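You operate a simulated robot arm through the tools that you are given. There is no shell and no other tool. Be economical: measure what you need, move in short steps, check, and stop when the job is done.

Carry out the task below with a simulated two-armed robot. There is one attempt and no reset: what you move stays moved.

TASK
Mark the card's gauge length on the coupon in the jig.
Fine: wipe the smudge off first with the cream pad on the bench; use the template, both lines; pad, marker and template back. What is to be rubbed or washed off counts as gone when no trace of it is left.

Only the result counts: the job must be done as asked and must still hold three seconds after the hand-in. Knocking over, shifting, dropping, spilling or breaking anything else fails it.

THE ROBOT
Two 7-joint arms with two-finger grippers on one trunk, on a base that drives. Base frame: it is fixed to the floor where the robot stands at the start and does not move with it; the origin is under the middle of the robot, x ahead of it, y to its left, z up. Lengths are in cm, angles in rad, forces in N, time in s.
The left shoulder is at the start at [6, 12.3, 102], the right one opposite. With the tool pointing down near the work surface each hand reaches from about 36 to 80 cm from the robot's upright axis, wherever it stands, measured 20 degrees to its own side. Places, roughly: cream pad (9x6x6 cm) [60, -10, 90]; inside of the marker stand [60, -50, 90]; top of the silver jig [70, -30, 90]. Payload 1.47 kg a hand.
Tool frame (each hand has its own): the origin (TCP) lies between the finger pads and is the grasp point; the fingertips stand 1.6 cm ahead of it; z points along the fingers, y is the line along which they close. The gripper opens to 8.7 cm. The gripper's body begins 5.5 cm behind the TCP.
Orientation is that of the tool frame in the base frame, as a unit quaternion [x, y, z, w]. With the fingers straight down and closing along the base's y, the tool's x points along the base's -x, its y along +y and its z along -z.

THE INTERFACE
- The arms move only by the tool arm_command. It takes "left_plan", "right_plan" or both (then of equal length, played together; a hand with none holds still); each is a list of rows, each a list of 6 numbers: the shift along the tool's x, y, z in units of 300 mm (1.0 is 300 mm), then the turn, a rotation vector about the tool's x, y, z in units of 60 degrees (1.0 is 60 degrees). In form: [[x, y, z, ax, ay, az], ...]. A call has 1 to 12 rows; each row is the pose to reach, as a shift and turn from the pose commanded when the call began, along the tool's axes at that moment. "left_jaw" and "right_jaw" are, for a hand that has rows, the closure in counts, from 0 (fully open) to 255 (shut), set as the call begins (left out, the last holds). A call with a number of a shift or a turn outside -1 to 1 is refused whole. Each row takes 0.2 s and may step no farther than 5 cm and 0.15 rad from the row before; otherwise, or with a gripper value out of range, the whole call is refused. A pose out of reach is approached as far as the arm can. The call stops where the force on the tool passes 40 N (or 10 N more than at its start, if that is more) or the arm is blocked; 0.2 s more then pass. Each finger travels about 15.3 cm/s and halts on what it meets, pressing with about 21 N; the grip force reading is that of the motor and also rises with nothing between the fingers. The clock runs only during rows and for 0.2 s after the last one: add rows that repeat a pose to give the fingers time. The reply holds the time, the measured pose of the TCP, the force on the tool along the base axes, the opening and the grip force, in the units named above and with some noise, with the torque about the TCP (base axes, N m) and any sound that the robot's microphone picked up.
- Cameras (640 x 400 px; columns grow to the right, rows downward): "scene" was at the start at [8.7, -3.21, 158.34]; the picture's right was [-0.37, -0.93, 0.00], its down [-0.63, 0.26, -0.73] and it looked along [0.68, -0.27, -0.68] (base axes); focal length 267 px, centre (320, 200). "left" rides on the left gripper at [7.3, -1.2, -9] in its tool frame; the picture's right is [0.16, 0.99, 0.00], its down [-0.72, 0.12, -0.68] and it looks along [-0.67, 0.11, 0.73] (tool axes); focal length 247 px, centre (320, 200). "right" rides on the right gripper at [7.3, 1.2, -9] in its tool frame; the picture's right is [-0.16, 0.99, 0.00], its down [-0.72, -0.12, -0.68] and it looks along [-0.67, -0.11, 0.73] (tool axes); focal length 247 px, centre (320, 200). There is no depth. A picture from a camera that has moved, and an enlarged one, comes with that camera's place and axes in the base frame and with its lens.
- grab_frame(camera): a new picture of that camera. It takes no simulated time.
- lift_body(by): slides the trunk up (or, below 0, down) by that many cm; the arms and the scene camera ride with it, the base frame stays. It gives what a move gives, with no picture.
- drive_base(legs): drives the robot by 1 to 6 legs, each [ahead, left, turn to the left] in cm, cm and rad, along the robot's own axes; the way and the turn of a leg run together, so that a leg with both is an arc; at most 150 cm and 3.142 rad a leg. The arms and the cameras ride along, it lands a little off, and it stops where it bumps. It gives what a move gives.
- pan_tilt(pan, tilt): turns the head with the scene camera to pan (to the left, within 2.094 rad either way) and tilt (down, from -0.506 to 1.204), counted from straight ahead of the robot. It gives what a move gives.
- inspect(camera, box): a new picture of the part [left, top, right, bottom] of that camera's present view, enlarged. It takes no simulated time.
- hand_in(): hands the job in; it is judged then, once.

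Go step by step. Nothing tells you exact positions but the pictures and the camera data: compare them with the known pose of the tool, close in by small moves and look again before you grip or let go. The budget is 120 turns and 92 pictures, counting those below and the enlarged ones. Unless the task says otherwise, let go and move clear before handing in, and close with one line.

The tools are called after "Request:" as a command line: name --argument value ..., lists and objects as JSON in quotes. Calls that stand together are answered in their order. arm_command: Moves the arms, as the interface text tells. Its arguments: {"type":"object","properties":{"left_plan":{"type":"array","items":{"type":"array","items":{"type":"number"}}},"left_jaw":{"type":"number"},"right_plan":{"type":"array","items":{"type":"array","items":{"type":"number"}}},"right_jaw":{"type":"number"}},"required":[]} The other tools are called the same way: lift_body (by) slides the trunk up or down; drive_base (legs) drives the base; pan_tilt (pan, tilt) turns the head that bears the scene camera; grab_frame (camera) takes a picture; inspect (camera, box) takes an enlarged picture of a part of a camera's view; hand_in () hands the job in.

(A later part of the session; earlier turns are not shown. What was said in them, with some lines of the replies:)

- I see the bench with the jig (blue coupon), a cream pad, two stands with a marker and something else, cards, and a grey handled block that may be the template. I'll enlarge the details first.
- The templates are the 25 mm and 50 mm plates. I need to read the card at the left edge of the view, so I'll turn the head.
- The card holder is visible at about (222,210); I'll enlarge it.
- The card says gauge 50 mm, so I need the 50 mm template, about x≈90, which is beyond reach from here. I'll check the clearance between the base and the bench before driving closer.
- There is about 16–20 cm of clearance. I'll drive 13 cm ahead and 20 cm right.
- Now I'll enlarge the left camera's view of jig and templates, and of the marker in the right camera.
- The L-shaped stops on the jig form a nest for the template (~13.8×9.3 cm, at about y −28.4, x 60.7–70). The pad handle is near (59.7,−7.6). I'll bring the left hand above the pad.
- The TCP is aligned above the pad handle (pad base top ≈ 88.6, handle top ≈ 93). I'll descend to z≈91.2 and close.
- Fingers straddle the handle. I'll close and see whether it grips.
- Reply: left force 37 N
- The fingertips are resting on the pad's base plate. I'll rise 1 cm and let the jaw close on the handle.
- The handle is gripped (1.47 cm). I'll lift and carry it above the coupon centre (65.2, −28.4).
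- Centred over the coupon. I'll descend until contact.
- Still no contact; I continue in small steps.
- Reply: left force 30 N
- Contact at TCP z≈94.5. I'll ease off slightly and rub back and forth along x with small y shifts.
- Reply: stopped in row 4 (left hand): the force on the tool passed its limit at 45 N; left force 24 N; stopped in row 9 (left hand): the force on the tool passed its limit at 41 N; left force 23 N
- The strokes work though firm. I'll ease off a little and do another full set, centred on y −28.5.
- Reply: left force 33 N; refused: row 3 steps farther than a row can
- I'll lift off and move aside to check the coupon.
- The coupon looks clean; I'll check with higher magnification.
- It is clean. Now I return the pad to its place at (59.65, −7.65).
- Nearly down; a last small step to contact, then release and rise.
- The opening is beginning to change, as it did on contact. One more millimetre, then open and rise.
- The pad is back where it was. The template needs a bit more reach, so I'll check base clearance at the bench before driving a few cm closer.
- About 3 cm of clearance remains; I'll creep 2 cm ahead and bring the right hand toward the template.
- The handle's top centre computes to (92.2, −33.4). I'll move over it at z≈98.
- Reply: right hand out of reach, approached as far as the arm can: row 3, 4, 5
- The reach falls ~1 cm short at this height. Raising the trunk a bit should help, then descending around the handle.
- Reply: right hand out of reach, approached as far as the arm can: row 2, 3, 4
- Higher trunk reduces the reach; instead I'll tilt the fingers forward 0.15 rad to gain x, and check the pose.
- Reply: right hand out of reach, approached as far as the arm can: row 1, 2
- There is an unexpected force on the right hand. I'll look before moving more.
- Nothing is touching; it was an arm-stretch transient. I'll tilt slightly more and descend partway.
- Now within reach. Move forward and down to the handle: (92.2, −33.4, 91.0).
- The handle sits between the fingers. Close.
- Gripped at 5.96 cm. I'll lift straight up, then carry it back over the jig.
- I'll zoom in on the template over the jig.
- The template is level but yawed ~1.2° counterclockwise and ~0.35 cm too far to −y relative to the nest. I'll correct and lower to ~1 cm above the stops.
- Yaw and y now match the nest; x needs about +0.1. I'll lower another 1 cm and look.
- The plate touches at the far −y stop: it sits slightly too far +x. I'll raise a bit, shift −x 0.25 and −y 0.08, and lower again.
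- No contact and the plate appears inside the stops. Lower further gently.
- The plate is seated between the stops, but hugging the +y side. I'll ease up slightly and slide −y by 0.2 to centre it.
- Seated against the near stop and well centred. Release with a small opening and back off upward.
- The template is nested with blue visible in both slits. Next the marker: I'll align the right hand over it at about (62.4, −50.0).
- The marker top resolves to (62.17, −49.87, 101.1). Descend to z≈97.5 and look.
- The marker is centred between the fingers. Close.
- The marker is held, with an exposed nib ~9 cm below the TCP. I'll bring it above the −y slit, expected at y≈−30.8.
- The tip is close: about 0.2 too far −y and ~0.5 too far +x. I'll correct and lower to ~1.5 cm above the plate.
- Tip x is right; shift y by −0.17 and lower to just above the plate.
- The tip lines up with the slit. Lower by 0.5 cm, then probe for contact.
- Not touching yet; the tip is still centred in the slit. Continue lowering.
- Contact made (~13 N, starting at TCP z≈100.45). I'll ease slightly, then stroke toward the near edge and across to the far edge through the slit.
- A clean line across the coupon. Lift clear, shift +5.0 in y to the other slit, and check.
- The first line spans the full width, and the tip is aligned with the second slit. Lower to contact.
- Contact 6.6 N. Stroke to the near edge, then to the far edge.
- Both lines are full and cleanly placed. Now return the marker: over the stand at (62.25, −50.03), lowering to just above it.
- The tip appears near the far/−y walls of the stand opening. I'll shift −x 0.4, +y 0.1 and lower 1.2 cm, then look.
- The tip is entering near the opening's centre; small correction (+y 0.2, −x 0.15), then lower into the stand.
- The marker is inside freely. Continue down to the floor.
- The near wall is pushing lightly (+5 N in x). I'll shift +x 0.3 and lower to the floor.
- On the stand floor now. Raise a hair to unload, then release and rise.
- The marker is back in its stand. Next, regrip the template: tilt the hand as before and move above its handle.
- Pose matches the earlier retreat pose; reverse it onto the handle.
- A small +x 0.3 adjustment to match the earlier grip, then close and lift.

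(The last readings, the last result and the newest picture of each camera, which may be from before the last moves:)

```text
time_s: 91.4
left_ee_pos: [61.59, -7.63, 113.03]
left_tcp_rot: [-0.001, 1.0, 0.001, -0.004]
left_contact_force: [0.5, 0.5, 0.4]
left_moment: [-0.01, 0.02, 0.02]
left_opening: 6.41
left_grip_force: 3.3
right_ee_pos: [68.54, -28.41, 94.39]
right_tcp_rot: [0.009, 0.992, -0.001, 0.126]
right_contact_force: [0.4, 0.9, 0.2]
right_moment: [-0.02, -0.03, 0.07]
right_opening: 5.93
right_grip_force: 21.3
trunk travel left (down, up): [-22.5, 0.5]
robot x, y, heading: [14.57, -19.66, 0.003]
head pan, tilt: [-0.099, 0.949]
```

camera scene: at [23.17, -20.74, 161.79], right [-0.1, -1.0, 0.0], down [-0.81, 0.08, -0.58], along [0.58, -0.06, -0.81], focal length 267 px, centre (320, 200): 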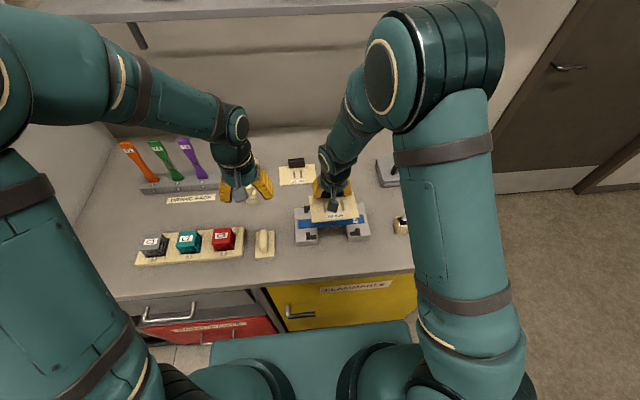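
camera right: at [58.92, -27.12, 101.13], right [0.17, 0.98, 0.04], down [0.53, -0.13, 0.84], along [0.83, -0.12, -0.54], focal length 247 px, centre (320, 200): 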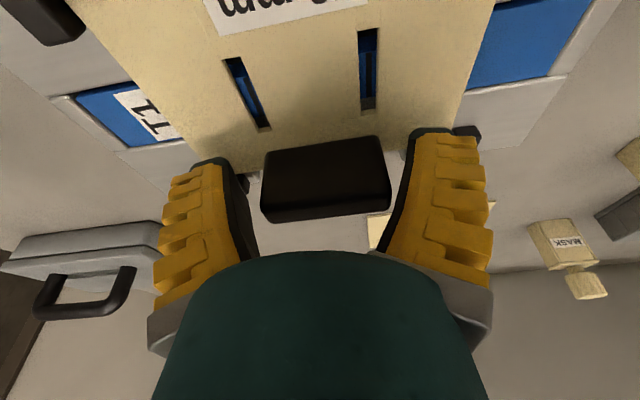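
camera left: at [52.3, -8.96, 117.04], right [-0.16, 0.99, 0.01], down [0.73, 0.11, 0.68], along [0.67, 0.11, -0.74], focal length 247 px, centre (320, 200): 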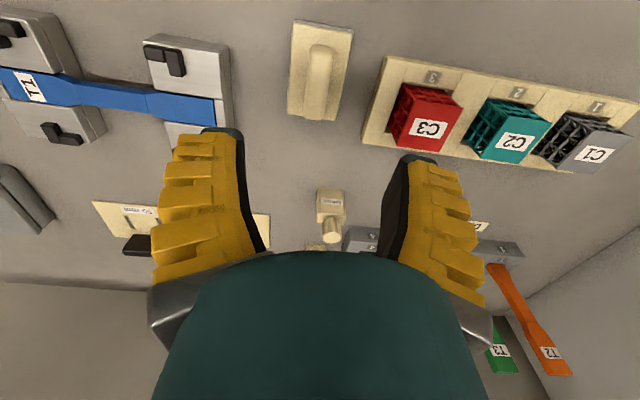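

Gripped. Lift straight out of the stops and carry it back over its original spot.

Request:
arm_command --right_plan '[[-0.025, 0, -0.0968, 0, 0, 0], [-0.0583, 0, -0.2259, 0, 0, 0], [-0.1718, -0.0147, -0.2654, 0, 0, -0.004], [-0.3092, -0.0453, -0.2643, -0.001, 0, -0.009], [-0.4544, -0.0757, -0.2268, -0.003, 0, -0.014], [-0.5871, -0.106, -0.141, -0.0048, 0, -0.0185], [-0.6995, -0.1367, -0.043, -0.0048, 0, -0.0185], [-0.7754, -0.148, 0.0627, -0.0048, 0, -0.0185], [-0.7756, -0.1477, 0.1487, -0.0048, 0, -0.0185], [-0.7756, -0.1477, 0.1487, -0.0048, 0, -0.0185]]'

Request:
grab_frame --camera "right"

Request:
inspect --camera "scene" --box '[270, 150, 430, 250]'

```text
time_s: 93.6
left_ee_pos: [61.58, -7.82, 112.97]
left_tcp_rot: [-0.001, 1.0, 0.002, -0.003]
left_contact_force: [-0.8, 0.5, 0.4]
left_moment: [-0.01, 0.0, -0.02]
left_opening: 6.47
left_grip_force: 3.5
right_ee_pos: [92.03, -33.26, 95.8]
right_tcp_rot: [0.0, 0.992, 0.0, 0.125]
right_contact_force: [-1.0, 0.1, -0.7]
right_moment: [-0.03, -0.06, -0.02]
right_opening: 5.94
right_grip_force: 20.7
trunk travel left (down, up): [-22.5, 0.5]
robot x, y, heading: [14.63, -20.07, -0.001]
head pan, tilt: [-0.099, 0.949]
```

```text
11 pictures are left
camera right: at [82.79, -32.17, 102.67], right [0.15, 0.99, 0.04], down [0.53, -0.12, 0.84], along [0.83, -0.11, -0.54], focal length 247 px, centre (320, 200)
```

right: 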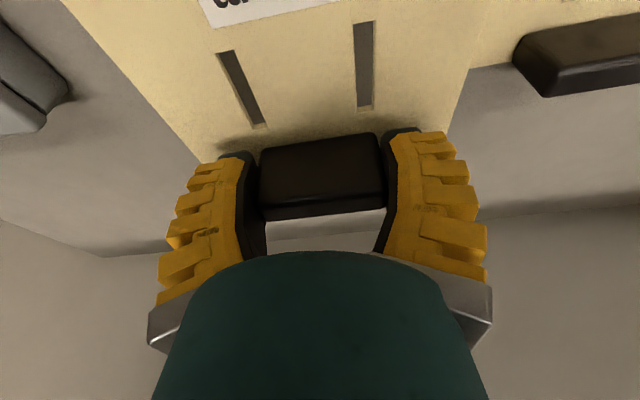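

```text
4.00 times, centred on (350, 200) of scene
camera zoom: at [23.15, -20.74, 161.78], right [-0.1, -1.0, 0.0], down [-0.81, 0.08, -0.58], along [0.58, -0.06, -0.81], focal length 1066 px, centre (200, 200)
```

zoom: 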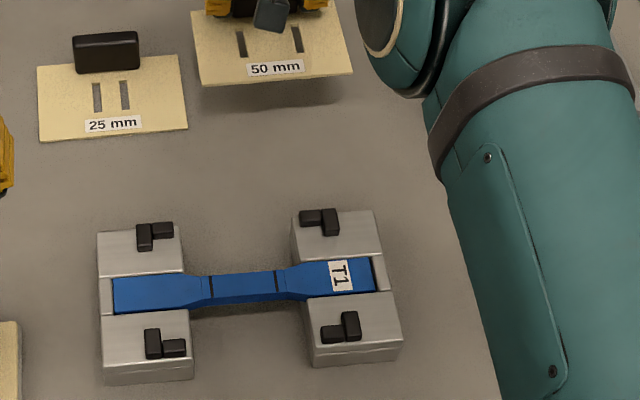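

Both lines are on the coupon. Lower the template onto the bench at its original spot.

Request:
arm_command --right_plan '[[0.012, -0.001, 0.05, 0, 0, 0], [0.024, -0.002, 0.095, 0, 0, 0], [0.034, -0.002, 0.132, 0, 0, 0], [0.034, -0.002, 0.132, 0, 0, 0]]'

Request:
arm_command --right_plan '[[0.0012, 0, 0.0048, 0, 0, 0], [0.0025, 0, 0.0096, 0, 0, 0], [0.0025, 0, 0.0096, 0, 0, 0]]'

Request:
grab_frame --camera "right"

```text
time_s: 94.6
left_ee_pos: [61.59, -7.75, 113.06]
left_tcp_rot: [-0.001, 1.0, 0.001, -0.003]
left_contact_force: [0.1, 0.3, -0.1]
left_moment: [0.0, 0.0, 0.01]
left_opening: 6.43
left_grip_force: 3.5
right_ee_pos: [91.98, -33.44, 91.9]
right_tcp_rot: [0.001, 0.992, 0.0, 0.125]
right_contact_force: [-0.3, 0.3, -1.2]
right_moment: [0.0, 0.0, -0.01]
right_opening: 5.93
right_grip_force: 21.0
trunk travel left (down, up): [-22.5, 0.5]
robot x, y, heading: [15.08, -20.4, 0.0]
head pan, tilt: [-0.099, 0.949]
```

```text
time_s: 95.4
left_ee_pos: [61.52, -7.71, 113.04]
left_tcp_rot: [-0.001, 1.0, 0.002, -0.003]
left_contact_force: [0.4, 0.8, -0.5]
left_moment: [-0.01, -0.02, -0.01]
left_opening: 6.4
left_grip_force: 3.8
right_ee_pos: [91.97, -33.4, 91.38]
right_tcp_rot: [0.0, 0.992, 0.0, 0.126]
right_contact_force: [-0.8, 0.7, -0.2]
right_moment: [0.0, -0.02, 0.04]
right_opening: 5.95
right_grip_force: 21.1
trunk travel left (down, up): [-22.5, 0.5]
robot x, y, heading: [14.66, -19.66, 0.002]
head pan, tilt: [-0.099, 0.949]
```

```text
9 pictures are left
camera right: at [82.73, -32.35, 98.22], right [0.15, 0.99, 0.04], down [0.53, -0.12, 0.84], along [0.83, -0.11, -0.54], focal length 247 px, centre (320, 200)
```

right: 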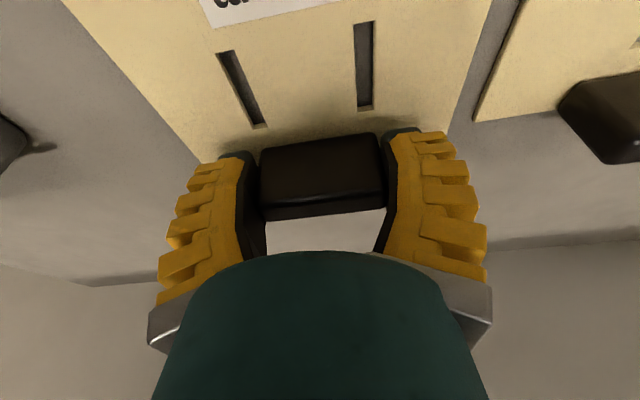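

Request:
arm_command --right_plan '[[0.001, 0, 0.004, 0, 0, 0], [0.001, 0, 0.004, 0, 0, 0]]'

Request:
arm_command --right_plan '[[0.001, 0, 0.004, 0, 0, 0], [0.001, 0, 0.004, 0, 0, 0]]'

```text
time_s: 96.0
left_ee_pos: [61.68, -7.81, 112.99]
left_tcp_rot: [-0.001, 1.0, 0.002, -0.003]
left_contact_force: [0.0, 0.2, -0.1]
left_moment: [0.01, 0.04, -0.02]
left_opening: 6.42
left_grip_force: 3.1
right_ee_pos: [91.9, -33.51, 91.23]
right_tcp_rot: [0.0, 0.992, 0.001, 0.125]
right_contact_force: [0.1, 0.2, -0.1]
right_moment: [0.01, -0.01, 0.02]
right_opening: 5.94
right_grip_force: 21.0
trunk travel left (down, up): [-22.5, 0.5]
robot x, y, heading: [14.61, -20.04, 0.005]
head pan, tilt: [-0.099, 0.949]
```

```text
time_s: 96.6
left_ee_pos: [61.59, -7.86, 113.03]
left_tcp_rot: [-0.001, 1.0, 0.001, -0.004]
left_contact_force: [0.1, 0.2, 0.1]
left_moment: [0.02, 0.0, 0.03]
left_opening: 6.42
left_grip_force: 3.6
right_ee_pos: [91.91, -33.46, 91.15]
right_tcp_rot: [0.0, 0.992, 0.0, 0.125]
right_contact_force: [-0.5, -0.5, -1.3]
right_moment: [0.01, -0.01, -0.04]
right_opening: 5.94
right_grip_force: 21.0
trunk travel left (down, up): [-22.5, 0.5]
robot x, y, heading: [14.77, -19.92, 0.001]
head pan, tilt: [-0.099, 0.949]
```

Request:
arm_command --right_plan '[[-0.003, 0, 0.003, 0, 0, 0], [-0.003, 0, 0.003, 0, 0, 0]]'

Request:
arm_command --right_plan '[[0.001, 0, 0.003, 0, 0, 0], [0.001, 0, 0.003, 0, 0, 0]]'

```text
time_s: 97.2
left_ee_pos: [61.6, -7.7, 113.08]
left_tcp_rot: [0.0, 1.0, 0.002, -0.003]
left_contact_force: [0.6, -0.2, 0.1]
left_moment: [0.02, 0.01, 0.01]
left_opening: 6.45
left_grip_force: 3.0
right_ee_pos: [91.94, -33.45, 91.1]
right_tcp_rot: [0.0, 0.992, 0.001, 0.125]
right_contact_force: [0.5, 0.5, -0.2]
right_moment: [-0.03, -0.03, -0.02]
right_opening: 5.9
right_grip_force: 20.8
trunk travel left (down, up): [-22.5, 0.5]
robot x, y, heading: [15.01, -19.75, -0.001]
head pan, tilt: [-0.099, 0.949]
```

```text
time_s: 97.8
left_ee_pos: [61.53, -7.76, 113.05]
left_tcp_rot: [0.0, 1.0, 0.002, -0.004]
left_contact_force: [0.2, 0.3, -0.4]
left_moment: [-0.01, -0.04, -0.04]
left_opening: 6.44
left_grip_force: 3.4
right_ee_pos: [92.09, -33.4, 91.01]
right_tcp_rot: [-0.001, 0.992, 0.0, 0.126]
right_contact_force: [-0.4, -0.6, -0.3]
right_moment: [0.03, 0.0, 0.02]
right_opening: 5.9
right_grip_force: 20.8
trunk travel left (down, up): [-22.5, 0.5]
robot x, y, heading: [15.21, -20.1, 0.002]
head pan, tilt: [-0.099, 0.949]
```

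Request:
arm_command --right_plan '[[0.001, 0, 0.003, 0, 0, 0], [0.001, 0, 0.003, 0, 0, 0]]'

Request:
arm_command --right_plan '[[0.001, 0, 0.003, 0, 0, 0], [0.001, 0, 0.003, 0, 0, 0]]'

Request:
inspect --camera "scene" --box '[270, 140, 366, 200]'

```text
time_s: 98.4
left_ee_pos: [61.61, -7.71, 112.97]
left_tcp_rot: [-0.001, 1.0, 0.001, -0.004]
left_contact_force: [-0.2, -0.9, -0.3]
left_moment: [-0.02, 0.0, -0.02]
left_opening: 6.45
left_grip_force: 3.4
right_ee_pos: [91.93, -33.47, 90.91]
right_tcp_rot: [-0.001, 0.992, 0.0, 0.125]
right_contact_force: [0.2, -0.1, 1.5]
right_moment: [-0.09, 0.17, 0.01]
right_opening: 5.93
right_grip_force: 21.7
trunk travel left (down, up): [-22.5, 0.5]
robot x, y, heading: [15.05, -20.15, 0.003]
head pan, tilt: [-0.099, 0.949]
```

```text
time_s: 99.0
left_ee_pos: [61.49, -7.83, 113.0]
left_tcp_rot: [-0.001, 1.0, 0.002, -0.003]
left_contact_force: [0.5, -0.9, 0.6]
left_moment: [-0.01, -0.04, 0.0]
left_opening: 6.44
left_grip_force: 3.4
right_ee_pos: [91.94, -33.37, 90.89]
right_tcp_rot: [0.0, 0.992, -0.001, 0.127]
right_contact_force: [-0.5, -0.5, 7.0]
right_moment: [-0.08, 0.38, 0.05]
right_opening: 5.92
right_grip_force: 21.5
trunk travel left (down, up): [-22.5, 0.5]
robot x, y, heading: [14.72, -19.89, 0.003]
head pan, tilt: [-0.099, 0.949]
```

```text
6.67 times, centred on (318, 170) of scene
camera zoom: at [23.09, -20.73, 161.79], right [-0.1, -1.0, 0.0], down [-0.81, 0.08, -0.58], along [0.58, -0.06, -0.81], focal length 1777 px, centre (333, 400)
```

zoom: 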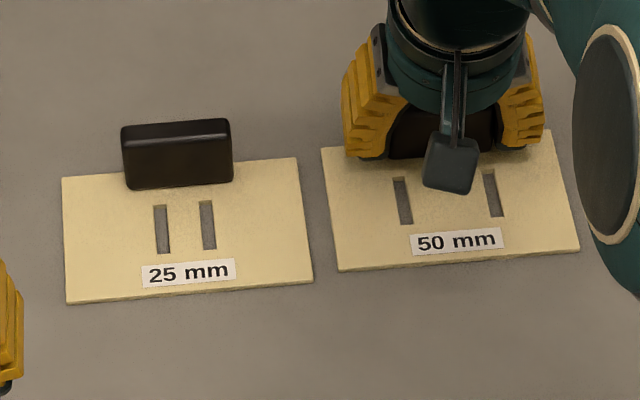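

It is on the bench at its original place. Release and retreat.

Request:
arm_command --right_plan '[[0, 0, -0.002, 0, 0, 0], [0, 0, -0.002, 0, 0, 0], [0, 0, -0.002, 0, 0, 0], [0, 0, -0.08, 0, 0, 0], [0, 0, -0.2, 0, 0, 0], [0.08, 0, -0.32, 0, 0.03, 0], [0.2, -0.02, -0.42, 0, 0.06, 0], [0.33, -0.04, -0.48, 0, 0.1, 0], [0.45, -0.1, -0.52, 0, 0.1, 0]]' --right_jaw 60

Request:
arm_command --right_plan '[[0.1, -0.08, 0, 0, 0, 0], [0.2, -0.16, 0, 0, 0, 0], [0.3, -0.24, 0, 0, 0, 0], [0.4, -0.34, 0, 0, 0, 0], [0.46, -0.46, 0, 0, 0, 0], [0.5, -0.6, -0.05, 0, 0, 0]]'

Request:
grab_frame --camera "scene"

Request:
inspect --camera "scene" --box '[295, 195, 375, 245]'

```text
time_s: 101.0
left_ee_pos: [61.39, -7.77, 113.11]
left_tcp_rot: [0.0, 1.0, 0.003, -0.003]
left_contact_force: [0.1, 1.0, 0.5]
left_moment: [0.04, -0.02, 0.02]
left_opening: 6.41
left_grip_force: 3.4
right_ee_pos: [75.01, -36.38, 102.74]
right_tcp_rot: [0.0, 0.997, 0.0, 0.073]
right_contact_force: [0.4, -0.5, 0.4]
right_moment: [0.04, -0.01, -0.02]
right_opening: 7.05
right_grip_force: 2.9
trunk travel left (down, up): [-22.5, 0.5]
robot x, y, heading: [14.86, -20.11, 0.0]
head pan, tilt: [-0.099, 0.949]
```

```text
time_s: 102.4
left_ee_pos: [61.58, -7.83, 113.07]
left_tcp_rot: [-0.001, 1.0, 0.003, -0.003]
left_contact_force: [-0.7, -0.8, 0.2]
left_moment: [0.01, -0.05, 0.0]
left_opening: 6.44
left_grip_force: 3.2
right_ee_pos: [59.94, -54.6, 101.83]
right_tcp_rot: [0.0, 0.997, 0.001, 0.074]
right_contact_force: [-0.1, 0.4, -0.1]
right_moment: [-0.01, 0.0, -0.01]
right_opening: 7.06
right_grip_force: 2.6
trunk travel left (down, up): [-22.5, 0.5]
robot x, y, heading: [15.08, -19.83, -0.002]
head pan, tilt: [-0.099, 0.949]
```

```text
7 pictures are left
camera scene: at [23.01, -20.9, 161.79], right [-0.1, -1.0, 0.0], down [-0.81, 0.08, -0.58], along [0.58, -0.06, -0.81], focal length 267 px, centre (320, 200)
```

scene: 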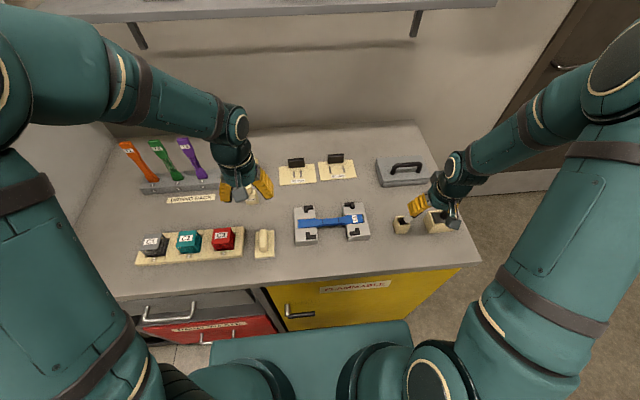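

```text
8.00 times, centred on (335, 220) of scene
camera zoom: at [23.01, -20.9, 161.79], right [-0.1, -1.0, 0.0], down [-0.81, 0.08, -0.58], along [0.58, -0.06, -0.81], focal length 2133 px, centre (200, 40)
```

zoom: 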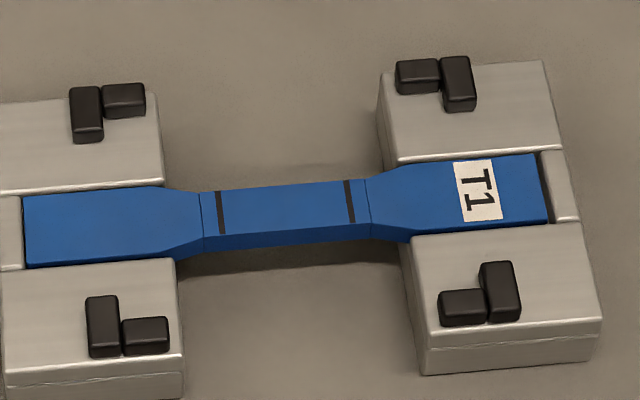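

The lines look centred and clean. My retreat went close to the marker stand, so I'll check the marker before moving more.

Request:
inspect --camera "scene" --box '[370, 170, 482, 240]'

Request:
grab_frame --camera "right"

```text
5.71 times, centred on (426, 205) of scene
camera zoom: at [23.01, -20.9, 161.79], right [-0.1, -1.0, 0.0], down [-0.81, 0.08, -0.58], along [0.58, -0.06, -0.81], focal length 1523 px, centre (-286, 171)
```

zoom: 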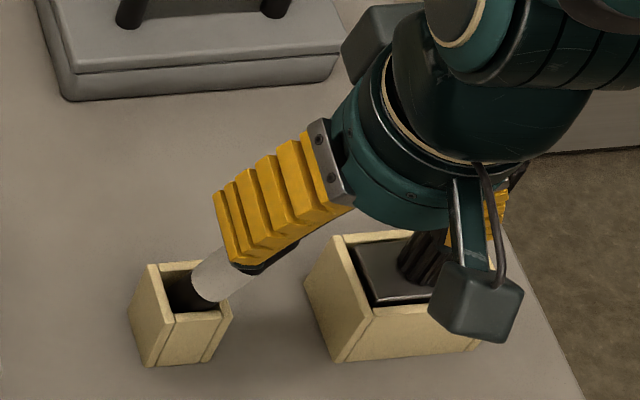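

```text
4 pictures are left
camera right: at [51.5, -53.49, 109.57], right [0.16, 0.99, 0.02], down [0.62, -0.12, 0.78], along [0.77, -0.11, -0.63], focal length 247 px, centre (320, 200)
```

right: 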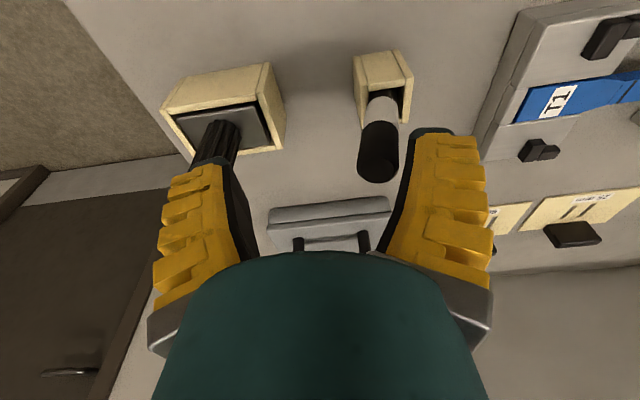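

The marker is still in its stand and both fingers are clear of it. Raise straight up.

Request:
arm_command --right_plan '[[-0.01, 0, -0.066, 0, 0, 0], [-0.03, 0, -0.2, 0, 0, 0], [-0.05, 0, -0.34, 0, 0, 0], [-0.0686, 0, -0.4615, 0, 0, 0], [-0.0686, 0, -0.4615, 0, 0, 0]]'

Request:
grab_frame --camera "right"

Request:
grab_frame --camera "scene"

```text
time_s: 103.6
left_ee_pos: [61.62, -7.86, 112.98]
left_tcp_rot: [-0.001, 1.0, 0.001, -0.004]
left_contact_force: [-0.6, 0.6, -0.2]
left_moment: [0.01, 0.02, -0.03]
left_opening: 6.41
left_grip_force: 3.3
right_ee_pos: [60.1, -54.62, 115.9]
right_tcp_rot: [0.0, 0.997, 0.001, 0.072]
right_contact_force: [-0.4, -1.6, 0.9]
right_moment: [0.02, -0.01, 0.0]
right_opening: 7.03
right_grip_force: 3.0
trunk travel left (down, up): [-22.5, 0.5]
robot x, y, heading: [14.8, -20.09, 0.004]
head pan, tilt: [-0.099, 0.949]
```

```text
3 pictures are left
camera right: at [51.64, -53.61, 123.64], right [0.16, 0.99, 0.02], down [0.62, -0.12, 0.78], along [0.77, -0.11, -0.63], focal length 247 px, centre (320, 200)
```

right: 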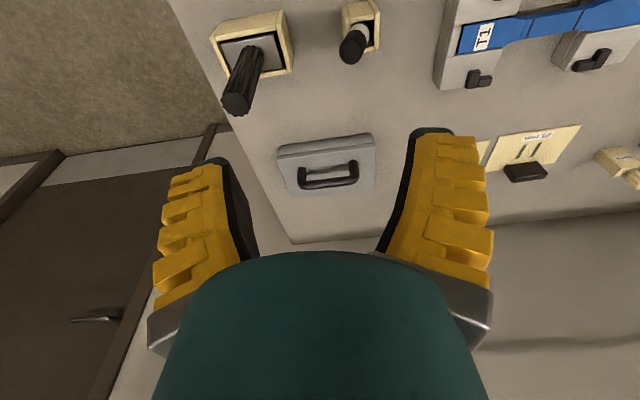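

```text
2 pictures are left
camera scene: at [23.24, -20.75, 161.77], right [-0.1, -1.0, 0.0], down [-0.81, 0.08, -0.58], along [0.58, -0.06, -0.81], focal length 267 px, centre (320, 200)
```

scene: 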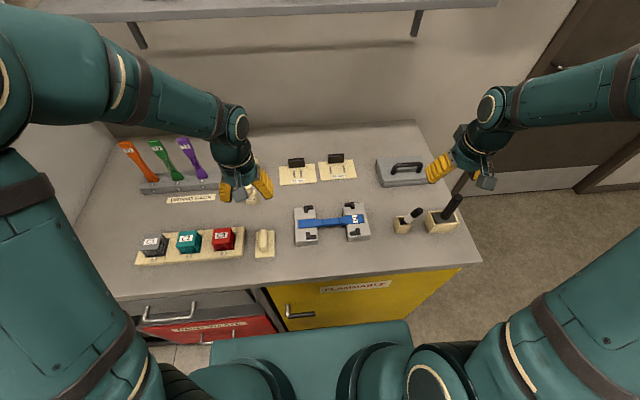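

The pad, marker and 50 mm template are all back in place. Both lines are on the coupon, and both hands are clear. I'm handing in.

Request:
hand_in

```text
The job is handed in.
```

I wiped the smudge off, marked the card's 50 mm gauge length on the T1 coupon with both lines through the 50 mm template, put the pad, marker and template back, and handed the job in.
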